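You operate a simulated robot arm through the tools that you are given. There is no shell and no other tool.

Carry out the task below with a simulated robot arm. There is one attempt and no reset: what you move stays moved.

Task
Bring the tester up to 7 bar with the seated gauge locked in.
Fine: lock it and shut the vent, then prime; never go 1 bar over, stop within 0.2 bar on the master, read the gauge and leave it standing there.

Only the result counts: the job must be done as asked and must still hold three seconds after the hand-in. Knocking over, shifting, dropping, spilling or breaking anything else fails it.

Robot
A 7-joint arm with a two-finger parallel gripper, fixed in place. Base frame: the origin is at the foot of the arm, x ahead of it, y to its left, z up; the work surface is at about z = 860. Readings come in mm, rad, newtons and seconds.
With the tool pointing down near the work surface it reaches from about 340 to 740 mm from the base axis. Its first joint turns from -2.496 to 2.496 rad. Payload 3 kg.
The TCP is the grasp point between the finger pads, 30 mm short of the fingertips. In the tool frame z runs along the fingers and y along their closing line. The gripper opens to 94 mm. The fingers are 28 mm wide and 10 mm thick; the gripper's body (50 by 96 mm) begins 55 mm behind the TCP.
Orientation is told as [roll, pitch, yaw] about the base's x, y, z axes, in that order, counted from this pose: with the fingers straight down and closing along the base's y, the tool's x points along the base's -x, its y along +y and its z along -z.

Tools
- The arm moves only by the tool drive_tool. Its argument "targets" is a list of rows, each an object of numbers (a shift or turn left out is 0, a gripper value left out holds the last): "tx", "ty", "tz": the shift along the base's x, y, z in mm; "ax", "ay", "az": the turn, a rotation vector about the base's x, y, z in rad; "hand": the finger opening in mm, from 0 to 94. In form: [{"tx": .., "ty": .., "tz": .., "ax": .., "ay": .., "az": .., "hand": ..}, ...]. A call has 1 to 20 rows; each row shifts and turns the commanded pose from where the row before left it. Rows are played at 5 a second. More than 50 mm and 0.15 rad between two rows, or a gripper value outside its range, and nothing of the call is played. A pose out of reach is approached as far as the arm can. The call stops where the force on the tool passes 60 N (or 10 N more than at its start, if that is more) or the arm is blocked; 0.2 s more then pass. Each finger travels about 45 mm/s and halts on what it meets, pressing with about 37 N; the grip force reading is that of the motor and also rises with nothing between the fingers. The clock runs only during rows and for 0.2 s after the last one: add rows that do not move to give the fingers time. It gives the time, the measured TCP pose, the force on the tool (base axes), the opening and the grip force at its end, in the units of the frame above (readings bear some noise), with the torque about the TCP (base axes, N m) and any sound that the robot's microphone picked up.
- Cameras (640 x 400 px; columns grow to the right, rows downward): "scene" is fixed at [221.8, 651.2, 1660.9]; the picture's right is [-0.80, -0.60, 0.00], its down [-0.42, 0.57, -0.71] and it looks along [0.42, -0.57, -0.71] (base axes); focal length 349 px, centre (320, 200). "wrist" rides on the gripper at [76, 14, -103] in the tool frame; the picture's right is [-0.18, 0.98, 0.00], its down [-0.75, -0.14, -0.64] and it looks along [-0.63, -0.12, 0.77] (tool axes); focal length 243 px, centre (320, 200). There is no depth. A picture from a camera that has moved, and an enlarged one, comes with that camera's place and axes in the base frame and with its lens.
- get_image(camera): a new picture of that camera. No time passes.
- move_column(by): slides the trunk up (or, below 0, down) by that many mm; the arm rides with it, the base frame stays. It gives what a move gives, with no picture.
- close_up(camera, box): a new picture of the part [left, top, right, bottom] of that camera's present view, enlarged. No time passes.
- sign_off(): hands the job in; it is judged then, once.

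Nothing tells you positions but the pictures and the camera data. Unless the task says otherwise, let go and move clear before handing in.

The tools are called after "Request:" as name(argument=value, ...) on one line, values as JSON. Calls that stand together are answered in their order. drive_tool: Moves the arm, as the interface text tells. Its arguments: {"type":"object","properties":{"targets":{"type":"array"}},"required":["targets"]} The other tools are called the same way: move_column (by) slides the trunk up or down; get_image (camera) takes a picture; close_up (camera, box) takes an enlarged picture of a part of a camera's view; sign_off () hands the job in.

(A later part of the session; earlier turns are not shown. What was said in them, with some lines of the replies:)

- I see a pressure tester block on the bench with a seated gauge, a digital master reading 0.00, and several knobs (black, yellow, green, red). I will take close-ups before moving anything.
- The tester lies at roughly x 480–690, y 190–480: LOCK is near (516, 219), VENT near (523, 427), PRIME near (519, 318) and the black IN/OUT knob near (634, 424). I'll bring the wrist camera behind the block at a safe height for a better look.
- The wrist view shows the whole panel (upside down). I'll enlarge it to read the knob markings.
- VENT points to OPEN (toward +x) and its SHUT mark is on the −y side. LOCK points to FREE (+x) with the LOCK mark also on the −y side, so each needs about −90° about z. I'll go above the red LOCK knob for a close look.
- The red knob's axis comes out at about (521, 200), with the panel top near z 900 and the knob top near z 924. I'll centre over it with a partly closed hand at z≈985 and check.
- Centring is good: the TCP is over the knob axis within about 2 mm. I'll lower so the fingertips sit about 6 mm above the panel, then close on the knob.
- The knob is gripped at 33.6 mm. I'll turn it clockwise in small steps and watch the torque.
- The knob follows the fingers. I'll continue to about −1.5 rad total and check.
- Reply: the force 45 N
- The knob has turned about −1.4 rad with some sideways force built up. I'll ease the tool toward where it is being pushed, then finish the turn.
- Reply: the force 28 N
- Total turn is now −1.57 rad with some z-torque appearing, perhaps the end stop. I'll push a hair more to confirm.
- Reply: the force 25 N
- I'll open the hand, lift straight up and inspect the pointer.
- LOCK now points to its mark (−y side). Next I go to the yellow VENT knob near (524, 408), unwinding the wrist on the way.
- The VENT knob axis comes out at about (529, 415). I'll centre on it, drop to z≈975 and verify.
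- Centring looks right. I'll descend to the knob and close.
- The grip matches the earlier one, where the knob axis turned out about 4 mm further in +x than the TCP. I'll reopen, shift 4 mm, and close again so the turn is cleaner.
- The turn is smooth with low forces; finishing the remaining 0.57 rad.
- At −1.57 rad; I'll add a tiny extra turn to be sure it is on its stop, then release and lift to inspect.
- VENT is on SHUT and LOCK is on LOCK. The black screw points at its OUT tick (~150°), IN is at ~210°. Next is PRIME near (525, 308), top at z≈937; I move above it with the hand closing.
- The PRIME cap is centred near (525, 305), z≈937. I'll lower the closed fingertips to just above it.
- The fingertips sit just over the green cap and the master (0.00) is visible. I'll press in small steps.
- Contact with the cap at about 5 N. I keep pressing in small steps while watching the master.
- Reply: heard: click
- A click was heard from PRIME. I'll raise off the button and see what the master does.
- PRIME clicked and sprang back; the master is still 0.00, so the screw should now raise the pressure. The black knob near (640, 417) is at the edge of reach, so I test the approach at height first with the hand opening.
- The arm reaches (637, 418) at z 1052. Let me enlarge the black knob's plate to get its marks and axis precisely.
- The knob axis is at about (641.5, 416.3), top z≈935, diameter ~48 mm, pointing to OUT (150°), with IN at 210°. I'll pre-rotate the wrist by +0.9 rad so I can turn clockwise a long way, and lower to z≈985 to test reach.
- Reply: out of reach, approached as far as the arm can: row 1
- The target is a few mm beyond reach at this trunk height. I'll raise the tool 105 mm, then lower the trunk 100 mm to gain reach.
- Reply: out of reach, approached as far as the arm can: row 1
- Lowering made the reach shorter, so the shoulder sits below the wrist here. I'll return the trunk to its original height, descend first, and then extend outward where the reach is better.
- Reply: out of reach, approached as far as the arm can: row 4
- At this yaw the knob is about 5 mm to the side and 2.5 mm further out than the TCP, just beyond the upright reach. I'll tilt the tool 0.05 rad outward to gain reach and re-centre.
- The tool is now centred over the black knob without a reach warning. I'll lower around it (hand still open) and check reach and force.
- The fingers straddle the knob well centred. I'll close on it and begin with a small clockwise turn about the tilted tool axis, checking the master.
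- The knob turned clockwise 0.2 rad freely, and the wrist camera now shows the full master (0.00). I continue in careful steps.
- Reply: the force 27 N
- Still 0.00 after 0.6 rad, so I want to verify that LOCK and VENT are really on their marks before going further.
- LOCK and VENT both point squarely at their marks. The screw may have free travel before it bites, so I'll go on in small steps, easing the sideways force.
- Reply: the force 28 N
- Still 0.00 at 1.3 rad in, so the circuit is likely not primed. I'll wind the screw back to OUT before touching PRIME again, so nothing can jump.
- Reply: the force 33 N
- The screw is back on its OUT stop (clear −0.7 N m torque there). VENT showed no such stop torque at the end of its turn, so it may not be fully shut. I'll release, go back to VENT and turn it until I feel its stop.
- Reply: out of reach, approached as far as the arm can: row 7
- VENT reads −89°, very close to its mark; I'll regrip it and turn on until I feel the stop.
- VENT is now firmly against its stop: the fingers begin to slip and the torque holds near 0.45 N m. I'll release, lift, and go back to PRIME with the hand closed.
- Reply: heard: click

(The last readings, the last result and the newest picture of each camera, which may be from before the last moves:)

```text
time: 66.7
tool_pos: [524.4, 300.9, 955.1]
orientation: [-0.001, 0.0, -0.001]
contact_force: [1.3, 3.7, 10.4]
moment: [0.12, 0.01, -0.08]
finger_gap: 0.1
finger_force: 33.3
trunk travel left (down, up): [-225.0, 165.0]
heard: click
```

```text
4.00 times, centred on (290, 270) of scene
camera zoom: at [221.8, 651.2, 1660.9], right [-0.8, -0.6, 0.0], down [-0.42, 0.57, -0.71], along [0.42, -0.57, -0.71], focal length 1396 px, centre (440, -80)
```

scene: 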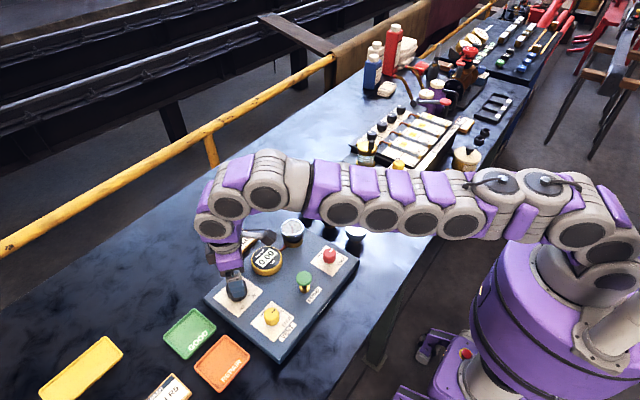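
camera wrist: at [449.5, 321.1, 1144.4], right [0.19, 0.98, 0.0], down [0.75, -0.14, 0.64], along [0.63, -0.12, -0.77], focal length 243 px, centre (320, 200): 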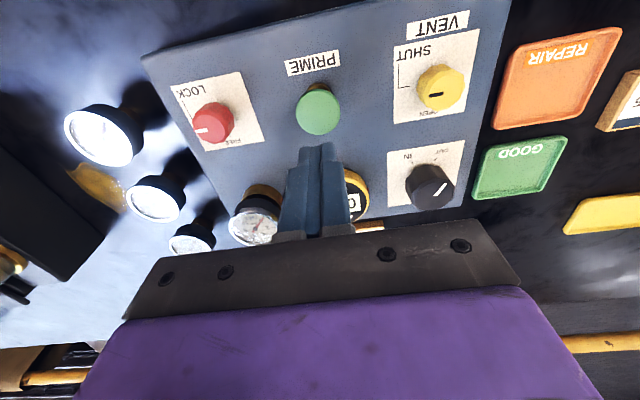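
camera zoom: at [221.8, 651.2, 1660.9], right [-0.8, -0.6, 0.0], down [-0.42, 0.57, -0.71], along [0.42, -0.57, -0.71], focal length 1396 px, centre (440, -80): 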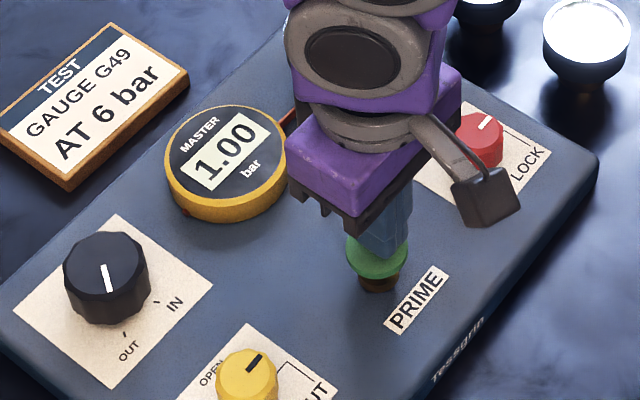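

The master jumped to 1.00 bar, so the vent had been the issue and the circuit is now primed. I'll release the button and check that the pressure holds.

Request:
drive_tool(targets=[{"tz": 10}, {"tz": 20}, {"tz": 25}, {"tz": 25}, {"tx": 0}, {"tx": 0}])

Request:
close_up(camera="scene", box=[220, 220, 360, 320])

Request:
close_up(camera="scene", box=[205, 260, 265, 320])

```text
time: 68.1
tool_pos: [523.3, 303.1, 1033.8]
orientation: [-0.002, 0.001, -0.002]
contact_force: [0.0, 0.2, 0.6]
moment: [0.01, -0.03, -0.02]
finger_gap: 0.1
finger_force: 33.2
trunk travel left (down, up): [-225.0, 165.0]
```

```text
4.00 times, centred on (290, 270) of scene
camera zoom: at [221.8, 651.2, 1660.9], right [-0.8, -0.6, 0.0], down [-0.42, 0.57, -0.71], along [0.42, -0.57, -0.71], focal length 1396 px, centre (440, -80)
```

zoom: 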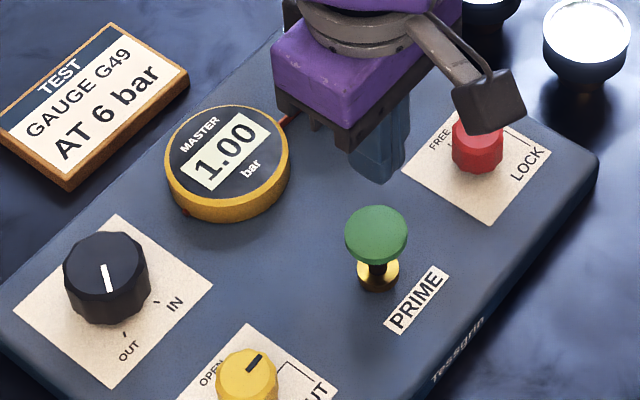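

```text
6.67 times, centred on (235, 290) of scene
camera zoom: at [221.8, 651.2, 1660.9], right [-0.8, -0.6, 0.0], down [-0.42, 0.57, -0.71], along [0.42, -0.57, -0.71], focal length 2327 px, centre (887, -400)
```

zoom: 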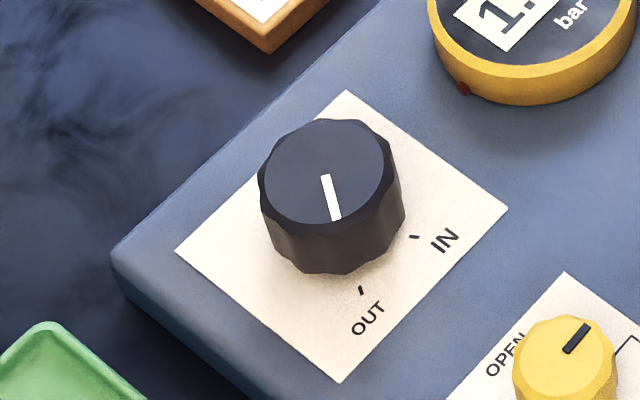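

Pressure holds at 1.00 bar. Since VENT had been a few degrees short, I'll also make sure LOCK is hard on its stop before raising pressure.

Request:
drive_tool(targets=[{"tx": 1, "ty": -35, "hand": 60}, {"tx": 1, "ty": -35}, {"ty": -32}, {"tx": 0}])

Request:
close_up(camera="wrist", box=[220, 40, 420, 240])

```text
time: 69.1
tool_pos: [524.7, 200.7, 1032.9]
orientation: [-0.002, 0.0, -0.003]
contact_force: [-0.4, -0.4, -0.7]
moment: [0.0, -0.02, 0.0]
finger_gap: 60.1
finger_force: 0.1
trunk travel left (down, up): [-225.0, 165.0]
```

```text
2.00 times, centred on (320, 140) of wrist
camera zoom: at [448.4, 214.7, 1136.0], right [0.19, 0.98, 0.0], down [0.75, -0.14, 0.64], along [0.63, -0.12, -0.77], focal length 485 px, centre (320, 320)
```

zoom: 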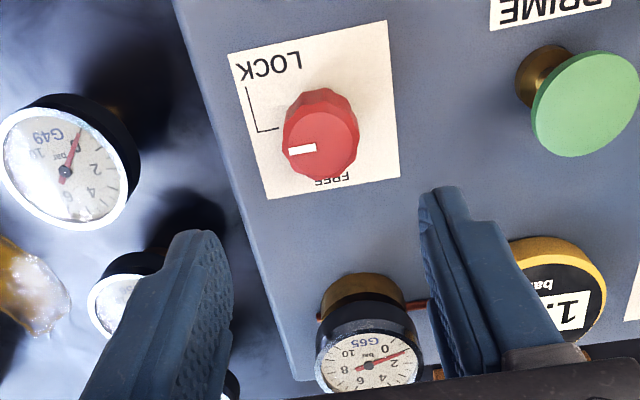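

Request:
drive_tool(targets=[{"tz": -25}, {"tz": -25}, {"tz": -25}, {"tz": -20}, {"tx": 0}, {"hand": 25}, {"tx": 0}, {"tx": 0}])

Request:
drive_tool(targets=[{"az": -0.05}, {"tx": 0}])

Request:
drive_tool(targets=[{"az": -0.05}, {"tx": 0}])

Request:
close_up(camera="wrist", box=[220, 60, 420, 260])

Request:
close_up(camera="scene", box=[220, 220, 360, 320])

```text
time: 70.9
tool_pos: [527.4, 199.8, 938.4]
orientation: [-0.002, -0.001, -0.001]
contact_force: [2.6, -1.8, -1.6]
moment: [0.21, -0.02, 0.01]
finger_gap: 33.8
finger_force: 40.3
trunk travel left (down, up): [-225.0, 165.0]
```

```text
time: 71.5
tool_pos: [526.7, 201.2, 938.8]
orientation: [-0.002, -0.001, -0.052]
contact_force: [2.1, -3.5, -5.0]
moment: [0.26, -0.31, 0.42]
finger_gap: 33.5
finger_force: 45.3
trunk travel left (down, up): [-225.0, 165.0]
```

```text
time: 72.1
tool_pos: [525.6, 201.6, 937.3]
orientation: [-0.002, 0.001, -0.103]
contact_force: [1.4, -3.5, -4.5]
moment: [-0.15, -0.25, 0.09]
finger_gap: 33.6
finger_force: 38.0
trunk travel left (down, up): [-225.0, 165.0]
```

```text
2.00 times, centred on (320, 160) of wrist
camera zoom: at [451.4, 222.0, 1041.4], right [0.28, 0.96, 0.0], down [0.74, -0.22, 0.64], along [0.62, -0.18, -0.77], focal length 485 px, centre (320, 280)
```

zoom: 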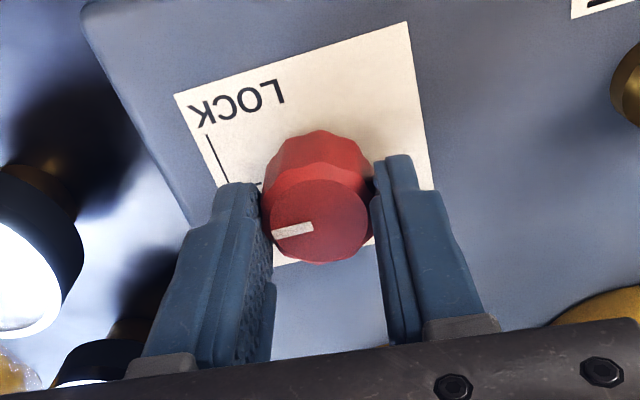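

```text
4.00 times, centred on (290, 270) of scene
camera zoom: at [221.8, 651.2, 1660.9], right [-0.8, -0.6, 0.0], down [-0.42, 0.57, -0.71], along [0.42, -0.57, -0.71], focal length 1396 px, centre (440, -80)
```

zoom: 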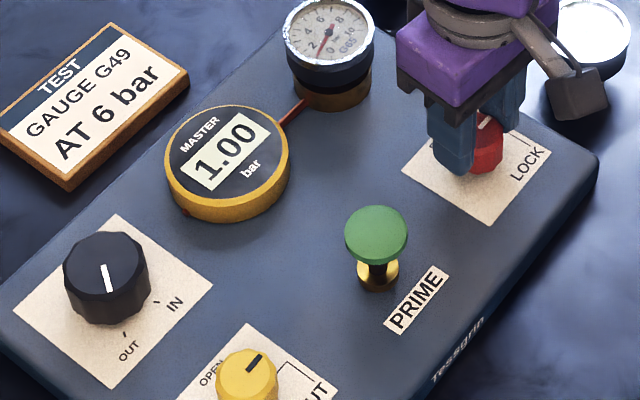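

LOCK is on its stop and the master holds 1.00 bar. I'll release, lift, and travel to the black screw with the wrist pre-turned further (+1.3 rad) for a longer clockwise stroke.

Request:
drive_tool(targets=[{"az": 0.04}, {"hand": 60}, {"tx": 0}, {"tx": 0}, {"tz": 35}, {"tz": 40}, {"tz": 30, "az": 0.06}, {"tx": 7, "ty": 19, "az": 0.13, "hand": 80}, {"tx": 7, "ty": 19, "az": 0.13}, {"tx": 7, "ty": 19, "az": 0.13}, {"tx": 7, "ty": 19, "az": 0.13}, {"tx": 7, "ty": 19, "az": 0.13}, {"tx": 7, "ty": 19, "az": 0.13}, {"tx": 7, "ty": 19, "az": 0.13}, {"tx": 7, "ty": 19, "az": 0.13}, {"tx": 7, "ty": 19, "az": 0.13}, {"tx": 7, "ty": 19, "az": 0.13}, {"tx": 0}])

Request:
get_image(camera="wrist")

Request:
get_image(camera="scene")

```text
time: 75.9
tool_pos: [597.2, 390.4, 1043.5]
orientation: [0.001, -0.001, 1.299]
contact_force: [0.1, 0.0, 0.5]
moment: [0.0, -0.02, -0.02]
finger_gap: 79.8
finger_force: 0.1
trunk travel left (down, up): [-225.0, 165.0]
```

```text
taken
camera wrist: at [562.6, 320.4, 1146.3], right [-0.9, 0.44, 0.0], down [0.34, 0.69, 0.64], along [0.28, 0.58, -0.77], focal length 243 px, centre (320, 200)
```

wrist: 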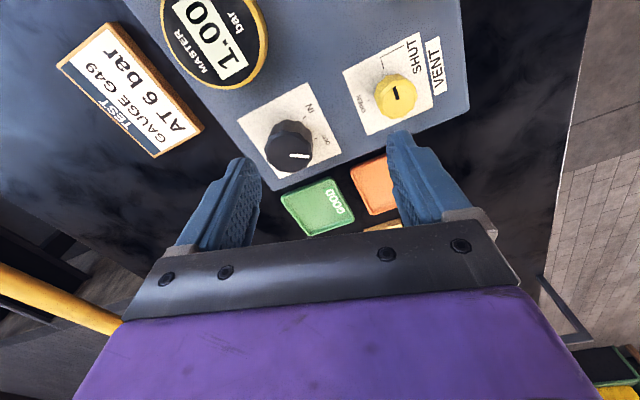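

```text
taken
```

scene: 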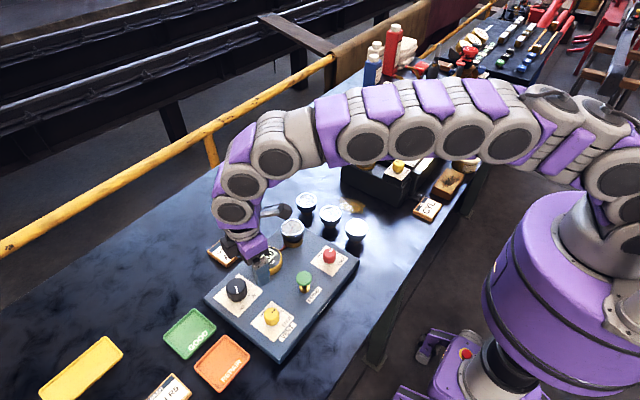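

Request:
drive_tool(targets=[{"ax": 0.0272, "ay": -0.0419, "tz": -20}, {"tz": -20, "tx": 15, "ty": 8}, {"tz": -18, "tx": 15, "ty": 8}, {"tx": 14, "ty": 7}, {"tx": 0}])

Request:
close_up(camera="wrist", box=[220, 40, 420, 240])

```text
time: 77.1
tool_pos: [641.3, 411.3, 984.7]
orientation: [-0.031, -0.037, 1.299]
contact_force: [-0.4, -0.2, 0.2]
moment: [0.0, 0.01, -0.01]
finger_gap: 79.9
finger_force: 0.1
trunk travel left (down, up): [-225.0, 165.0]
```

```text
2.00 times, centred on (320, 140) of wrist
camera zoom: at [602.2, 339.5, 1084.8], right [-0.9, 0.44, -0.03], down [0.31, 0.67, 0.67], along [0.32, 0.6, -0.74], focal length 485 px, centre (320, 320)
```

zoom: 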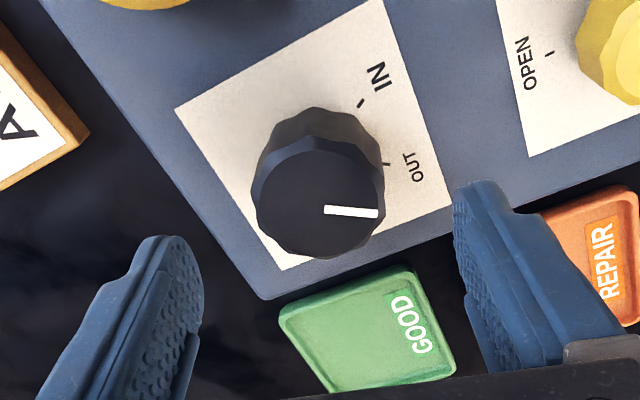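

The knob is well centred at this yaw too. I'll lower around it, close, and check the master before turning.

Request:
drive_tool(targets=[{"tx": 1.2, "ty": 0.8, "tz": -15}, {"tz": -15}, {"tz": -14}, {"tx": 0}, {"hand": 38}, {"tx": 0}, {"tx": 0}, {"tx": 0}])

Request:
get_image(camera="wrist")

Request:
close_up(camera="scene", box=[200, 205, 310, 305])

```text
time: 78.9
tool_pos: [643.9, 413.0, 939.9]
orientation: [-0.033, -0.037, 1.299]
contact_force: [1.1, -0.6, 0.8]
moment: [0.09, 0.6, 0.01]
finger_gap: 48.0
finger_force: 45.3
trunk travel left (down, up): [-225.0, 165.0]
```

```text
taken
camera wrist: at [604.6, 340.5, 1039.6], right [-0.9, 0.44, -0.03], down [0.31, 0.67, 0.67], along [0.31, 0.6, -0.74], focal length 243 px, centre (320, 200)
```

wrist: 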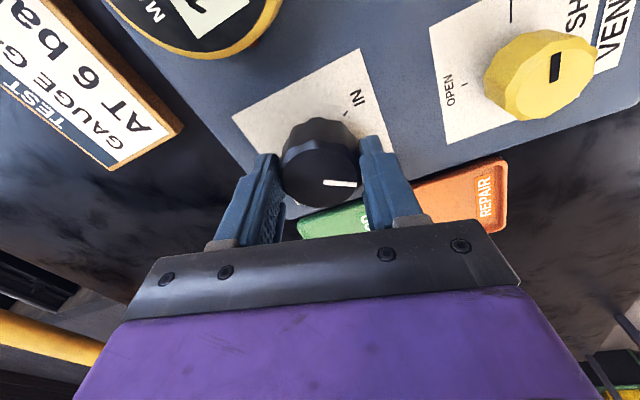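

```text
4.00 times, centred on (255, 255) of scene
camera zoom: at [221.8, 651.2, 1660.9], right [-0.8, -0.6, 0.0], down [-0.42, 0.57, -0.71], along [0.42, -0.57, -0.71], focal length 1396 px, centre (580, -20)
```

zoom: 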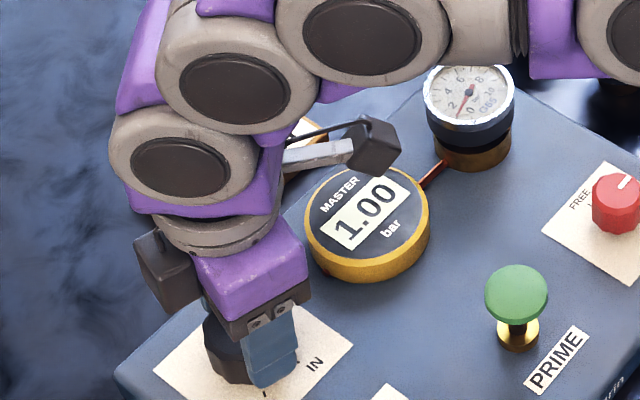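

The knob is gripped and the master (1.00) is visible in the scene camera. First a small clockwise turn to learn the gain.

Request:
drive_tool(targets=[{"ax": 0.0042, "ay": 0.0027, "az": -0.1}, {"tx": 0}])

Request:
close_up(camera="scene", box=[200, 205, 310, 305])

```text
time: 79.5
tool_pos: [643.0, 413.7, 940.1]
orientation: [-0.028, -0.042, 1.198]
contact_force: [7.1, -0.8, -1.6]
moment: [-0.07, 0.29, 0.0]
finger_gap: 47.7
finger_force: 44.7
trunk travel left (down, up): [-225.0, 165.0]
```

```text
4.00 times, centred on (255, 255) of scene
camera zoom: at [221.8, 651.2, 1660.9], right [-0.8, -0.6, 0.0], down [-0.42, 0.57, -0.71], along [0.42, -0.57, -0.71], focal length 1396 px, centre (580, -20)
```

zoom: 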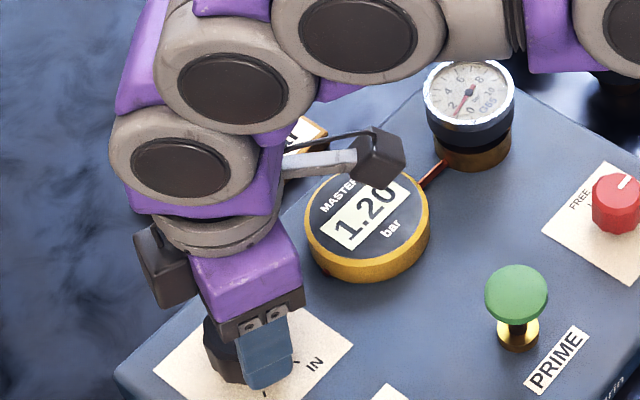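

The gain is about 2 bar per rad (1.20 bar after 0.1 rad), so I need about 3.0 rad in total. I'll continue in moderate steps.

Request:
drive_tool(targets=[{"ax": 0.0042, "ay": 0.0027, "az": -0.1}, {"ax": 0.0042, "ay": 0.0027, "az": -0.1}, {"ax": 0.0042, "ay": 0.0027, "az": -0.1}, {"ax": 0.0042, "ay": 0.0027, "az": -0.1}, {"tx": 0}])

Request:
get_image(camera="wrist")

Request:
close_up(camera="scene", box=[200, 205, 310, 305])

```text
time: 80.7
tool_pos: [642.4, 413.6, 939.6]
orientation: [-0.012, -0.046, 0.795]
contact_force: [5.0, 1.1, -18.4]
moment: [0.93, -0.3, 0.02]
finger_gap: 47.4
finger_force: 45.3
trunk travel left (down, up): [-225.0, 165.0]
```

```text
taken
camera wrist: at [574.5, 366.1, 1039.5], right [-0.57, 0.82, 0.0], down [0.6, 0.42, 0.68], along [0.56, 0.39, -0.73], focal length 243 px, centre (320, 200)
```

wrist: 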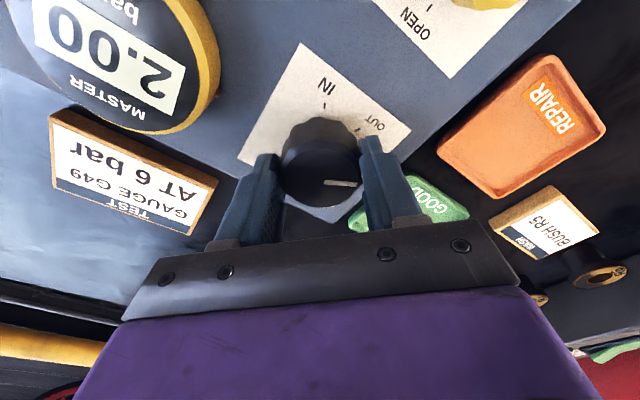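

```text
4.00 times, centred on (255, 255) of scene
camera zoom: at [221.8, 651.2, 1660.9], right [-0.8, -0.6, 0.0], down [-0.42, 0.57, -0.71], along [0.42, -0.57, -0.71], focal length 1396 px, centre (580, -20)
```

zoom: 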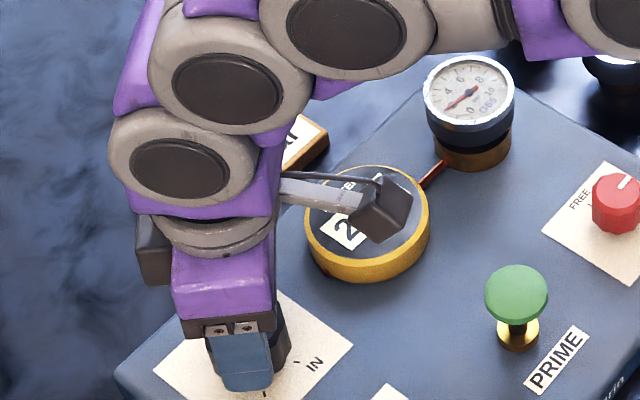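

Exactly 2.00 bar after 0.5 rad. Continuing another 0.5 rad.

Request:
drive_tool(targets=[{"ax": 0.0042, "ay": 0.0027, "az": -0.1}, {"ax": 0.0042, "ay": 0.0027, "az": -0.1}, {"ty": 1, "ax": 0.0042, "ay": 0.0027, "az": -0.1}, {"ax": 0.0042, "ay": 0.0027, "az": -0.1}, {"ty": 1, "ax": 0.0042, "ay": 0.0027, "az": -0.1}, {"tx": 0}])

Request:
get_image(camera="wrist")

Request:
close_up(camera="scene", box=[200, 205, 310, 305])

```text
time: 82.1
tool_pos: [642.2, 414.1, 940.1]
orientation: [0.012, -0.046, 0.296]
contact_force: [4.5, -4.6, -17.0]
moment: [-0.78, 0.35, 0.0]
finger_gap: 47.3
finger_force: 44.9
trunk travel left (down, up): [-225.0, 165.0]
```

```text
taken
camera wrist: at [559.9, 402.9, 1040.5], right [-0.11, 0.99, 0.02], down [0.73, 0.07, 0.67], along [0.67, 0.09, -0.74], focal length 243 px, centre (320, 200)
```

wrist: 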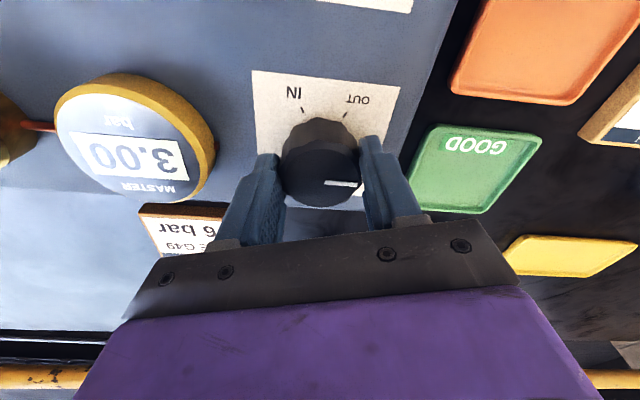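

```text
4.00 times, centred on (255, 255) of scene
camera zoom: at [221.8, 651.2, 1660.9], right [-0.8, -0.6, 0.0], down [-0.42, 0.57, -0.71], along [0.42, -0.57, -0.71], focal length 1396 px, centre (580, -20)
```

zoom: 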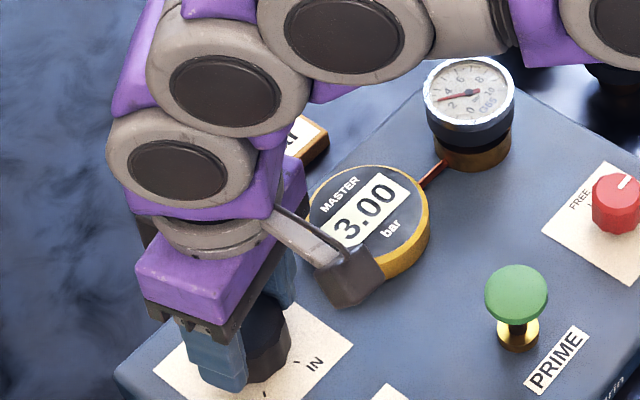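

Master reads 3.00 bar at 1.0 rad, right on the linear trend. Another 0.6 rad.

Request:
drive_tool(targets=[{"ax": 0.0042, "ay": 0.0027, "az": -0.1}, {"ax": 0.0042, "ay": 0.0027, "az": -0.1}, {"ax": 0.0042, "ay": 0.0027, "az": -0.1}, {"ax": 0.0042, "ay": 0.0027, "az": -0.1}, {"ax": 0.0042, "ay": 0.0027, "az": -0.1}, {"ax": 0.0042, "ay": 0.0027, "az": -0.1}, {"tx": 0}])

Request:
close_up(camera="scene", box=[200, 205, 310, 305])

```text
time: 83.7
tool_pos: [641.8, 415.5, 941.1]
orientation: [0.034, -0.034, -0.307]
contact_force: [-7.5, -13.5, -14.6]
moment: [-1.27, -0.15, -0.03]
finger_gap: 47.7
finger_force: 45.0
trunk travel left (down, up): [-225.0, 165.0]
```

```text
4.00 times, centred on (255, 255) of scene
camera zoom: at [221.8, 651.2, 1660.9], right [-0.8, -0.6, 0.0], down [-0.42, 0.57, -0.71], along [0.42, -0.57, -0.71], focal length 1396 px, centre (580, -20)
```

zoom: 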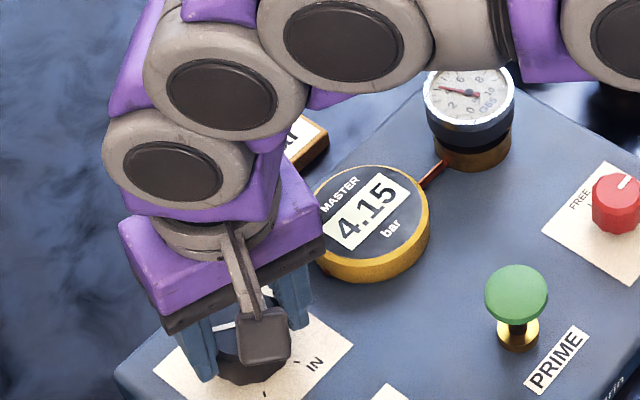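

4.15 bar, tracking well. Another 0.6 rad with slight easing of the side load.

Request:
drive_tool(targets=[{"tx": -0.7, "ty": -1, "ax": 0.0042, "ay": 0.0027, "az": -0.1}, {"ax": 0.0042, "ay": 0.0027, "az": -0.1}, {"ax": 0.0042, "ay": 0.0027, "az": -0.1}, {"ax": 0.0042, "ay": 0.0027, "az": -0.1}, {"ax": 0.0042, "ay": 0.0027, "az": -0.1}, {"ax": 0.0042, "ay": 0.0027, "az": -0.1}, {"tx": 0}])

Request:
close_up(camera="scene", box=[200, 205, 310, 305])

```text
time: 85.3
tool_pos: [641.5, 416.2, 942.7]
orientation: [0.051, -0.008, -0.907]
contact_force: [24.5, 8.1, -8.6]
moment: [-0.64, -0.75, 0.06]
finger_gap: 47.7
finger_force: 44.5
trunk travel left (down, up): [-225.0, 165.0]
```

```text
4.00 times, centred on (255, 255) of scene
camera zoom: at [221.8, 651.2, 1660.9], right [-0.8, -0.6, 0.0], down [-0.42, 0.57, -0.71], along [0.42, -0.57, -0.71], focal length 1396 px, centre (580, -20)
```

zoom: 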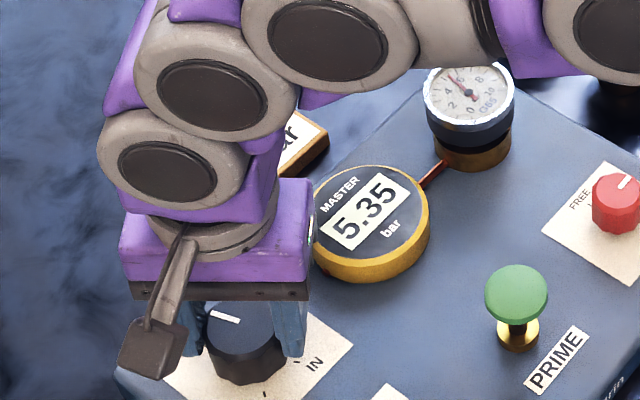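

5.35 bar. Going 0.5 rad more, to about 6.35 bar.

Request:
drive_tool(targets=[{"tx": 1, "ax": 0.0042, "ay": 0.0027, "az": -0.1}, {"ax": 0.0042, "ay": 0.0027, "az": -0.1}, {"ax": 0.0042, "ay": 0.0027, "az": -0.1}, {"ax": 0.0042, "ay": 0.0027, "az": -0.1}, {"ax": 0.0042, "ay": 0.0027, "az": -0.1}, {"tx": 0}])

Request:
close_up(camera="scene", box=[200, 205, 310, 305])

```text
time: 86.7
tool_pos: [642.6, 416.6, 941.9]
orientation: [0.045, 0.019, -1.405]
contact_force: [33.8, 14.7, 10.2]
moment: [-0.49, -0.58, 0.08]
finger_gap: 47.7
finger_force: 45.2
trunk travel left (down, up): [-225.0, 165.0]
```

```text
4.00 times, centred on (255, 255) of scene
camera zoom: at [221.8, 651.2, 1660.9], right [-0.8, -0.6, 0.0], down [-0.42, 0.57, -0.71], along [0.42, -0.57, -0.71], focal length 1396 px, centre (580, -20)
```

zoom: 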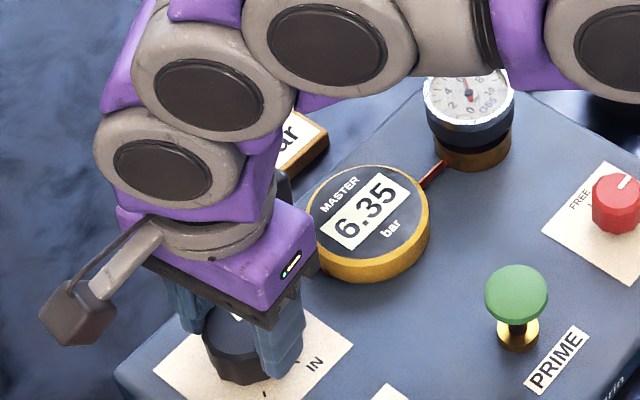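

6.35 bar. Now 0.2 rad, relieving the side load, to about 6.75.

Request:
drive_tool(targets=[{"tx": 1.2, "ty": 0.6}, {"ax": 0.0042, "ay": 0.0027, "az": -0.1}, {"ax": 0.0042, "ay": 0.0027, "az": -0.1}, {"tx": 0}])

Request:
close_up(camera="scene", box=[200, 205, 310, 305])

```text
time: 87.7
tool_pos: [645.0, 417.7, 942.8]
orientation: [0.038, 0.023, -1.605]
contact_force: [15.1, 8.5, 12.3]
moment: [-0.79, 0.38, 0.04]
finger_gap: 47.6
finger_force: 45.0
trunk travel left (down, up): [-225.0, 165.0]
```

```text
4.00 times, centred on (255, 255) of scene
camera zoom: at [221.8, 651.2, 1660.9], right [-0.8, -0.6, 0.0], down [-0.42, 0.57, -0.71], along [0.42, -0.57, -0.71], focal length 1396 px, centre (580, -20)
```

zoom: 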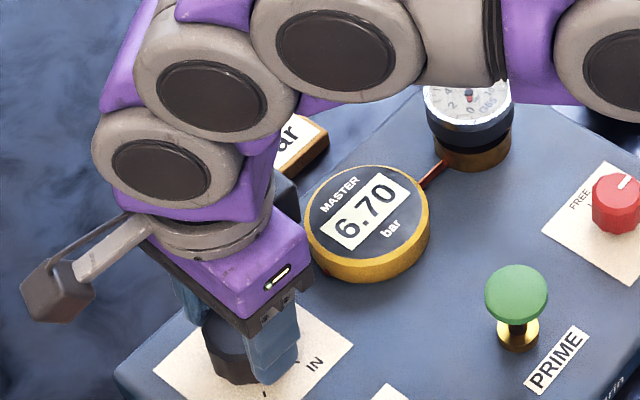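

6.70 bar. Another 0.15 rad should put it at 7.00.

Request:
drive_tool(targets=[{"ax": 0.0034, "ay": 0.0022, "az": -0.08}, {"ax": 0.0029, "ay": 0.0019, "az": -0.07}, {"tx": 0}])

Request:
close_up(camera="scene", box=[200, 205, 310, 305])

```text
time: 88.5
tool_pos: [644.9, 416.1, 940.4]
orientation: [0.034, 0.028, -1.755]
contact_force: [6.4, 4.2, 10.3]
moment: [-0.61, 1.19, 0.0]
finger_gap: 47.5
finger_force: 44.8
trunk travel left (down, up): [-225.0, 165.0]
```

```text
4.00 times, centred on (255, 255) of scene
camera zoom: at [221.8, 651.2, 1660.9], right [-0.8, -0.6, 0.0], down [-0.42, 0.57, -0.71], along [0.42, -0.57, -0.71], focal length 1396 px, centre (580, -20)
```

zoom: 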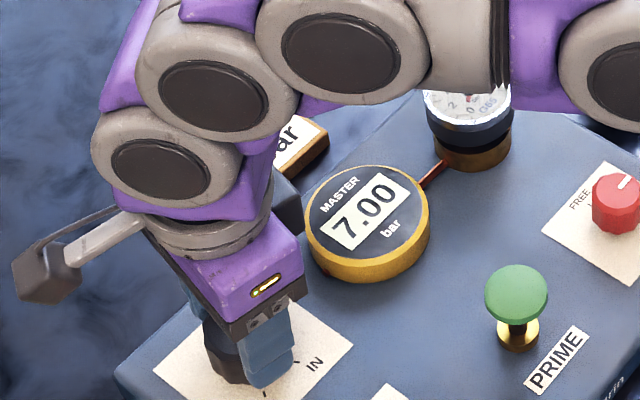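

The master reads 7.00 bar. I'll open the hand gently and check that it stands.

Request:
drive_tool(targets=[{"hand": 80}, {"tx": 0}, {"tx": 0}, {"tx": 0}])

Request:
close_up(camera="scene", box=[200, 205, 310, 305])

Request:
close_up(camera="wrist", box=[220, 40, 420, 240])

```text
time: 89.5
tool_pos: [644.7, 416.9, 941.9]
orientation: [0.035, 0.029, -1.754]
contact_force: [0.9, 0.6, -0.9]
moment: [0.01, -0.01, 0.01]
finger_gap: 79.9
finger_force: 0.0
trunk travel left (down, up): [-225.0, 165.0]
```

```text
4.00 times, centred on (255, 255) of scene
camera zoom: at [221.8, 651.2, 1660.9], right [-0.8, -0.6, 0.0], down [-0.42, 0.57, -0.71], along [0.42, -0.57, -0.71], focal length 1396 px, centre (580, -20)
```

zoom: 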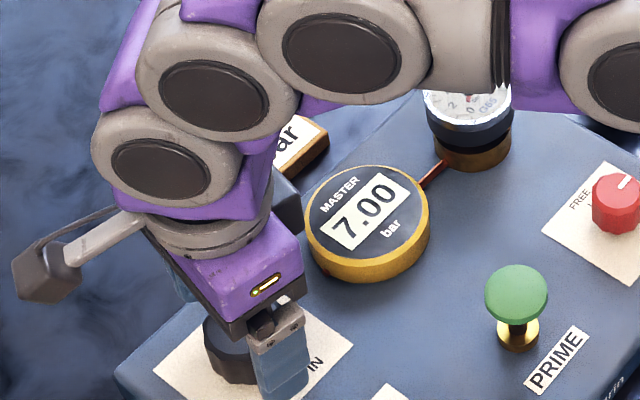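

```text
2.00 times, centred on (320, 140) of wrist
camera zoom: at [668.6, 486.9, 1047.7], right [0.93, -0.36, 0.03], down [-0.3, -0.73, 0.61], along [-0.2, -0.58, -0.79], focal length 485 px, centre (320, 320)
```

zoom: 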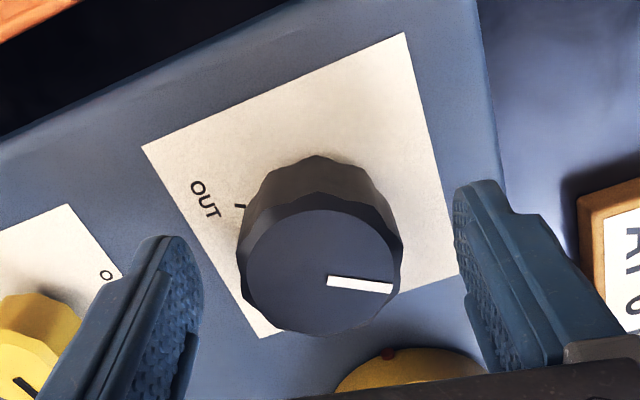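

It holds at 7.00 with the hand open. I'll lift straight up and move clear, then read the gauge.

Request:
drive_tool(targets=[{"tz": 20}, {"tz": 25}, {"tz": 30}, {"tz": 25, "tx": -10, "ty": -5}, {"tx": -25, "tz": 20, "ax": -0.0272, "ay": 0.0419}, {"tx": -30, "tz": 20, "az": 0.14}, {"tx": -30, "tz": 20, "az": 0.14}, {"tx": -30, "tz": 20, "az": 0.14}, {"tx": -30, "tz": 10, "az": 0.14}, {"tx": -20, "az": 0.14}, {"az": 0.14}, {"tx": 0}])

Request:
get_image(camera="scene")

Request:
close_up(camera="scene", box=[200, 205, 360, 335])

Request:
close_up(camera="scene", box=[270, 210, 318, 250])

```text
time: 92.1
tool_pos: [468.5, 409.3, 1130.8]
orientation: [-0.004, -0.002, -0.913]
contact_force: [0.4, -0.5, 0.0]
moment: [-0.02, -0.01, -0.02]
finger_gap: 79.8
finger_force: 0.1
trunk travel left (down, up): [-225.0, 165.0]
```

```text
taken
```

scene: 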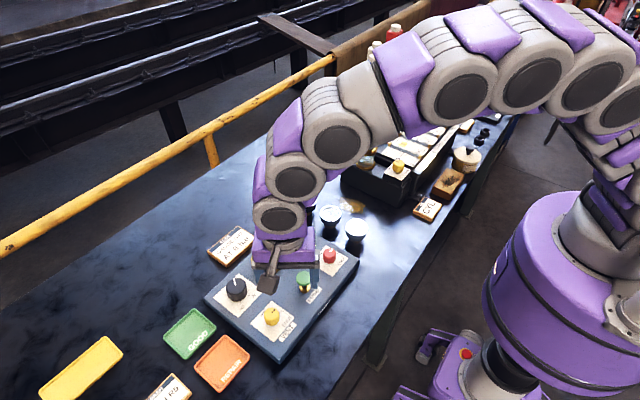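

```text
3.08 times, centred on (280, 270) of scene
camera zoom: at [221.8, 651.2, 1660.9], right [-0.8, -0.6, 0.0], down [-0.42, 0.57, -0.71], along [0.42, -0.57, -0.71], focal length 1074 px, centre (443, -15)
```

zoom: 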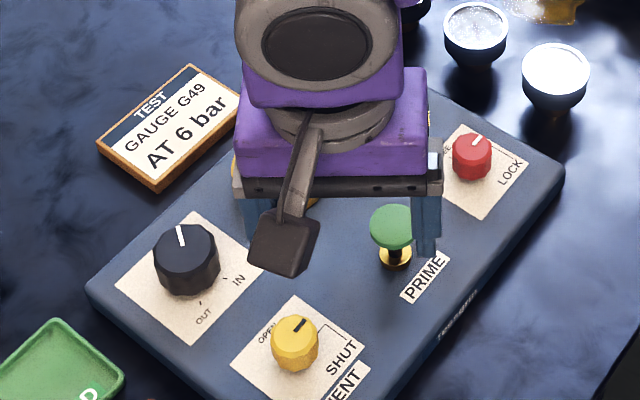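

```text
10.00 times, centred on (294, 230) of scene
camera zoom: at [221.8, 651.2, 1660.9], right [-0.8, -0.6, 0.0], down [-0.42, 0.57, -0.71], along [0.42, -0.57, -0.71], focal length 3491 px, centre (580, -100)
```

zoom: 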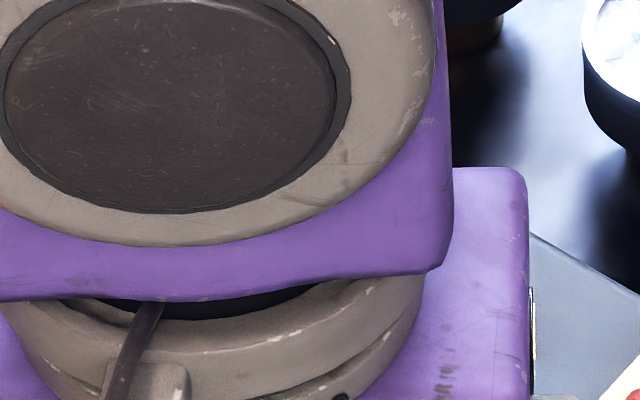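

The arm blocks the view of the gauge and master; I'll move it to the −y side at height to clear the sight line.

Request:
drive_tool(targets=[{"tx": -5, "ty": -40, "tz": 10, "az": 0.13}, {"tx": -5, "ty": -40, "tz": 10, "az": 0.13}, {"tx": -5, "ty": -40, "tz": 10, "az": 0.13}, {"tx": -5, "ty": -40, "tz": 10, "az": 0.13}, {"tx": -5, "ty": -40, "tz": 10, "az": 0.13}, {"tx": -5, "ty": -40, "tz": 10, "az": 0.13}, {"tx": -5, "ty": -40, "tz": 10, "az": 0.13}, {"tx": 0}])

Request:
get_image(camera="scene")

Request:
close_up(camera="scene", box=[200, 205, 360, 335])

Request:
close_up(camera="scene", box=[270, 210, 318, 250])

Request:
get_image(camera="wrist")

```text
time: 93.9
tool_pos: [432.8, 130.9, 1201.7]
orientation: [-0.001, -0.002, -0.004]
contact_force: [-0.6, 0.2, -0.8]
moment: [0.0, 0.0, 0.03]
finger_gap: 80.0
finger_force: 0.1
trunk travel left (down, up): [-225.0, 165.0]
```

```text
taken
```

scene: 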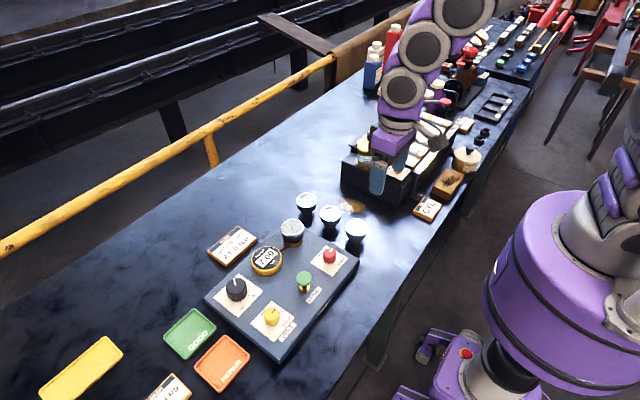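

```text
3.08 times, centred on (280, 270) of scene
camera zoom: at [221.8, 651.2, 1660.9], right [-0.8, -0.6, 0.0], down [-0.42, 0.57, -0.71], along [0.42, -0.57, -0.71], focal length 1074 px, centre (443, -15)
```

zoom: 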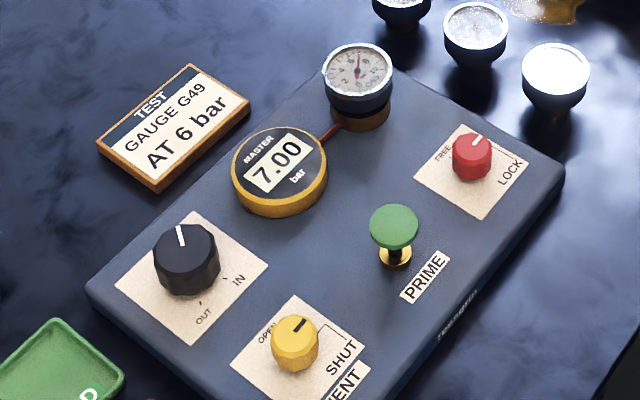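

```text
10.00 times, centred on (294, 230) of scene
camera zoom: at [221.8, 651.2, 1660.9], right [-0.8, -0.6, 0.0], down [-0.42, 0.57, -0.71], along [0.42, -0.57, -0.71], focal length 3491 px, centre (580, -100)
```

zoom: 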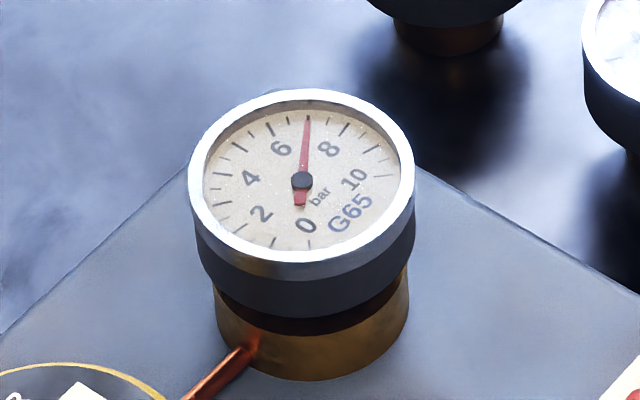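

```text
taken
camera wrist: at [356.3, 145.8, 1305.9], right [0.19, 0.98, 0.0], down [0.75, -0.14, 0.64], along [0.63, -0.12, -0.77], focal length 243 px, centre (320, 200)
```

wrist: 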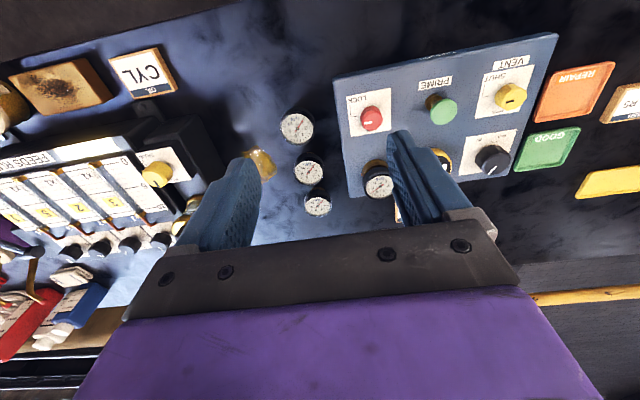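

The master stands at 7.00 bar and gauge G65's needle sits between 6 and 8, about 7 bar. I'll let a few seconds pass to confirm it holds.

Request:
drive_tool(targets=[{"tx": 0}, {"tx": 0}, {"tx": 0}, {"tx": 0}, {"tx": 0}, {"tx": 0}, {"tx": 0}, {"tx": 0}, {"tx": 0}, {"tx": 0}, {"tx": 0}, {"tx": 0}, {"tx": 0}, {"tx": 0}, {"tx": 0}])

Request:
close_up(camera="scene", box=[200, 205, 360, 335])

```text
time: 97.1
tool_pos: [432.7, 131.9, 1202.6]
orientation: [-0.001, -0.002, -0.005]
contact_force: [0.0, -0.4, -0.4]
moment: [0.02, 0.02, 0.01]
finger_gap: 79.9
finger_force: 0.0
trunk travel left (down, up): [-225.0, 165.0]
```

```text
3.08 times, centred on (280, 270) of scene
camera zoom: at [221.8, 651.2, 1660.9], right [-0.8, -0.6, 0.0], down [-0.42, 0.57, -0.71], along [0.42, -0.57, -0.71], focal length 1074 px, centre (443, -15)
```

zoom: 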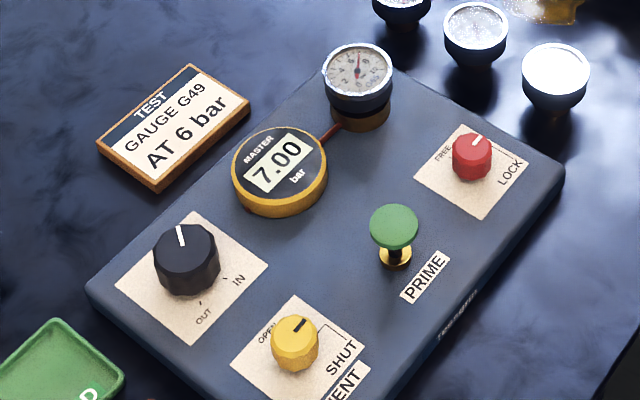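

The master still reads 7.00 bar after several seconds. LOCK and VENT are on their marks, G65 reads about 7 bar, nothing else was disturbed and the arm is clear, so I'm handing in.

Request:
sign_off()

```text
The job is handed in.
```

The tester stands at 7.00 bar on the master, with gauge G65 locked in and the vent shut. G65 itself reads about 7 bar, its needle midway between 6 and 8. The reading did not move over the last several seconds before I handed in.

- **Priming:** My first press of PRIME built no pressure, and neither did 1.3 rad of screw. The vent had stopped a few degrees short of shut. I wound the screw back to OUT, turned the vent hard onto its stop and primed again, which gave 1.00 bar. I also made sure the lock was on its stop before raising the pressure.
- **Pressure:** From there I went up in steps with the screw. The highest reading I saw was 7.00 bar.
- **Surroundings:** The arm is lifted clear. I saw nothing else shifted or knocked over in the pictures.

The card on the bench says "TEST GAUGE G49 AT 6 bar". The seated gauge is G65, so I followed your instruction for 7 bar and left the card and G49 alone.
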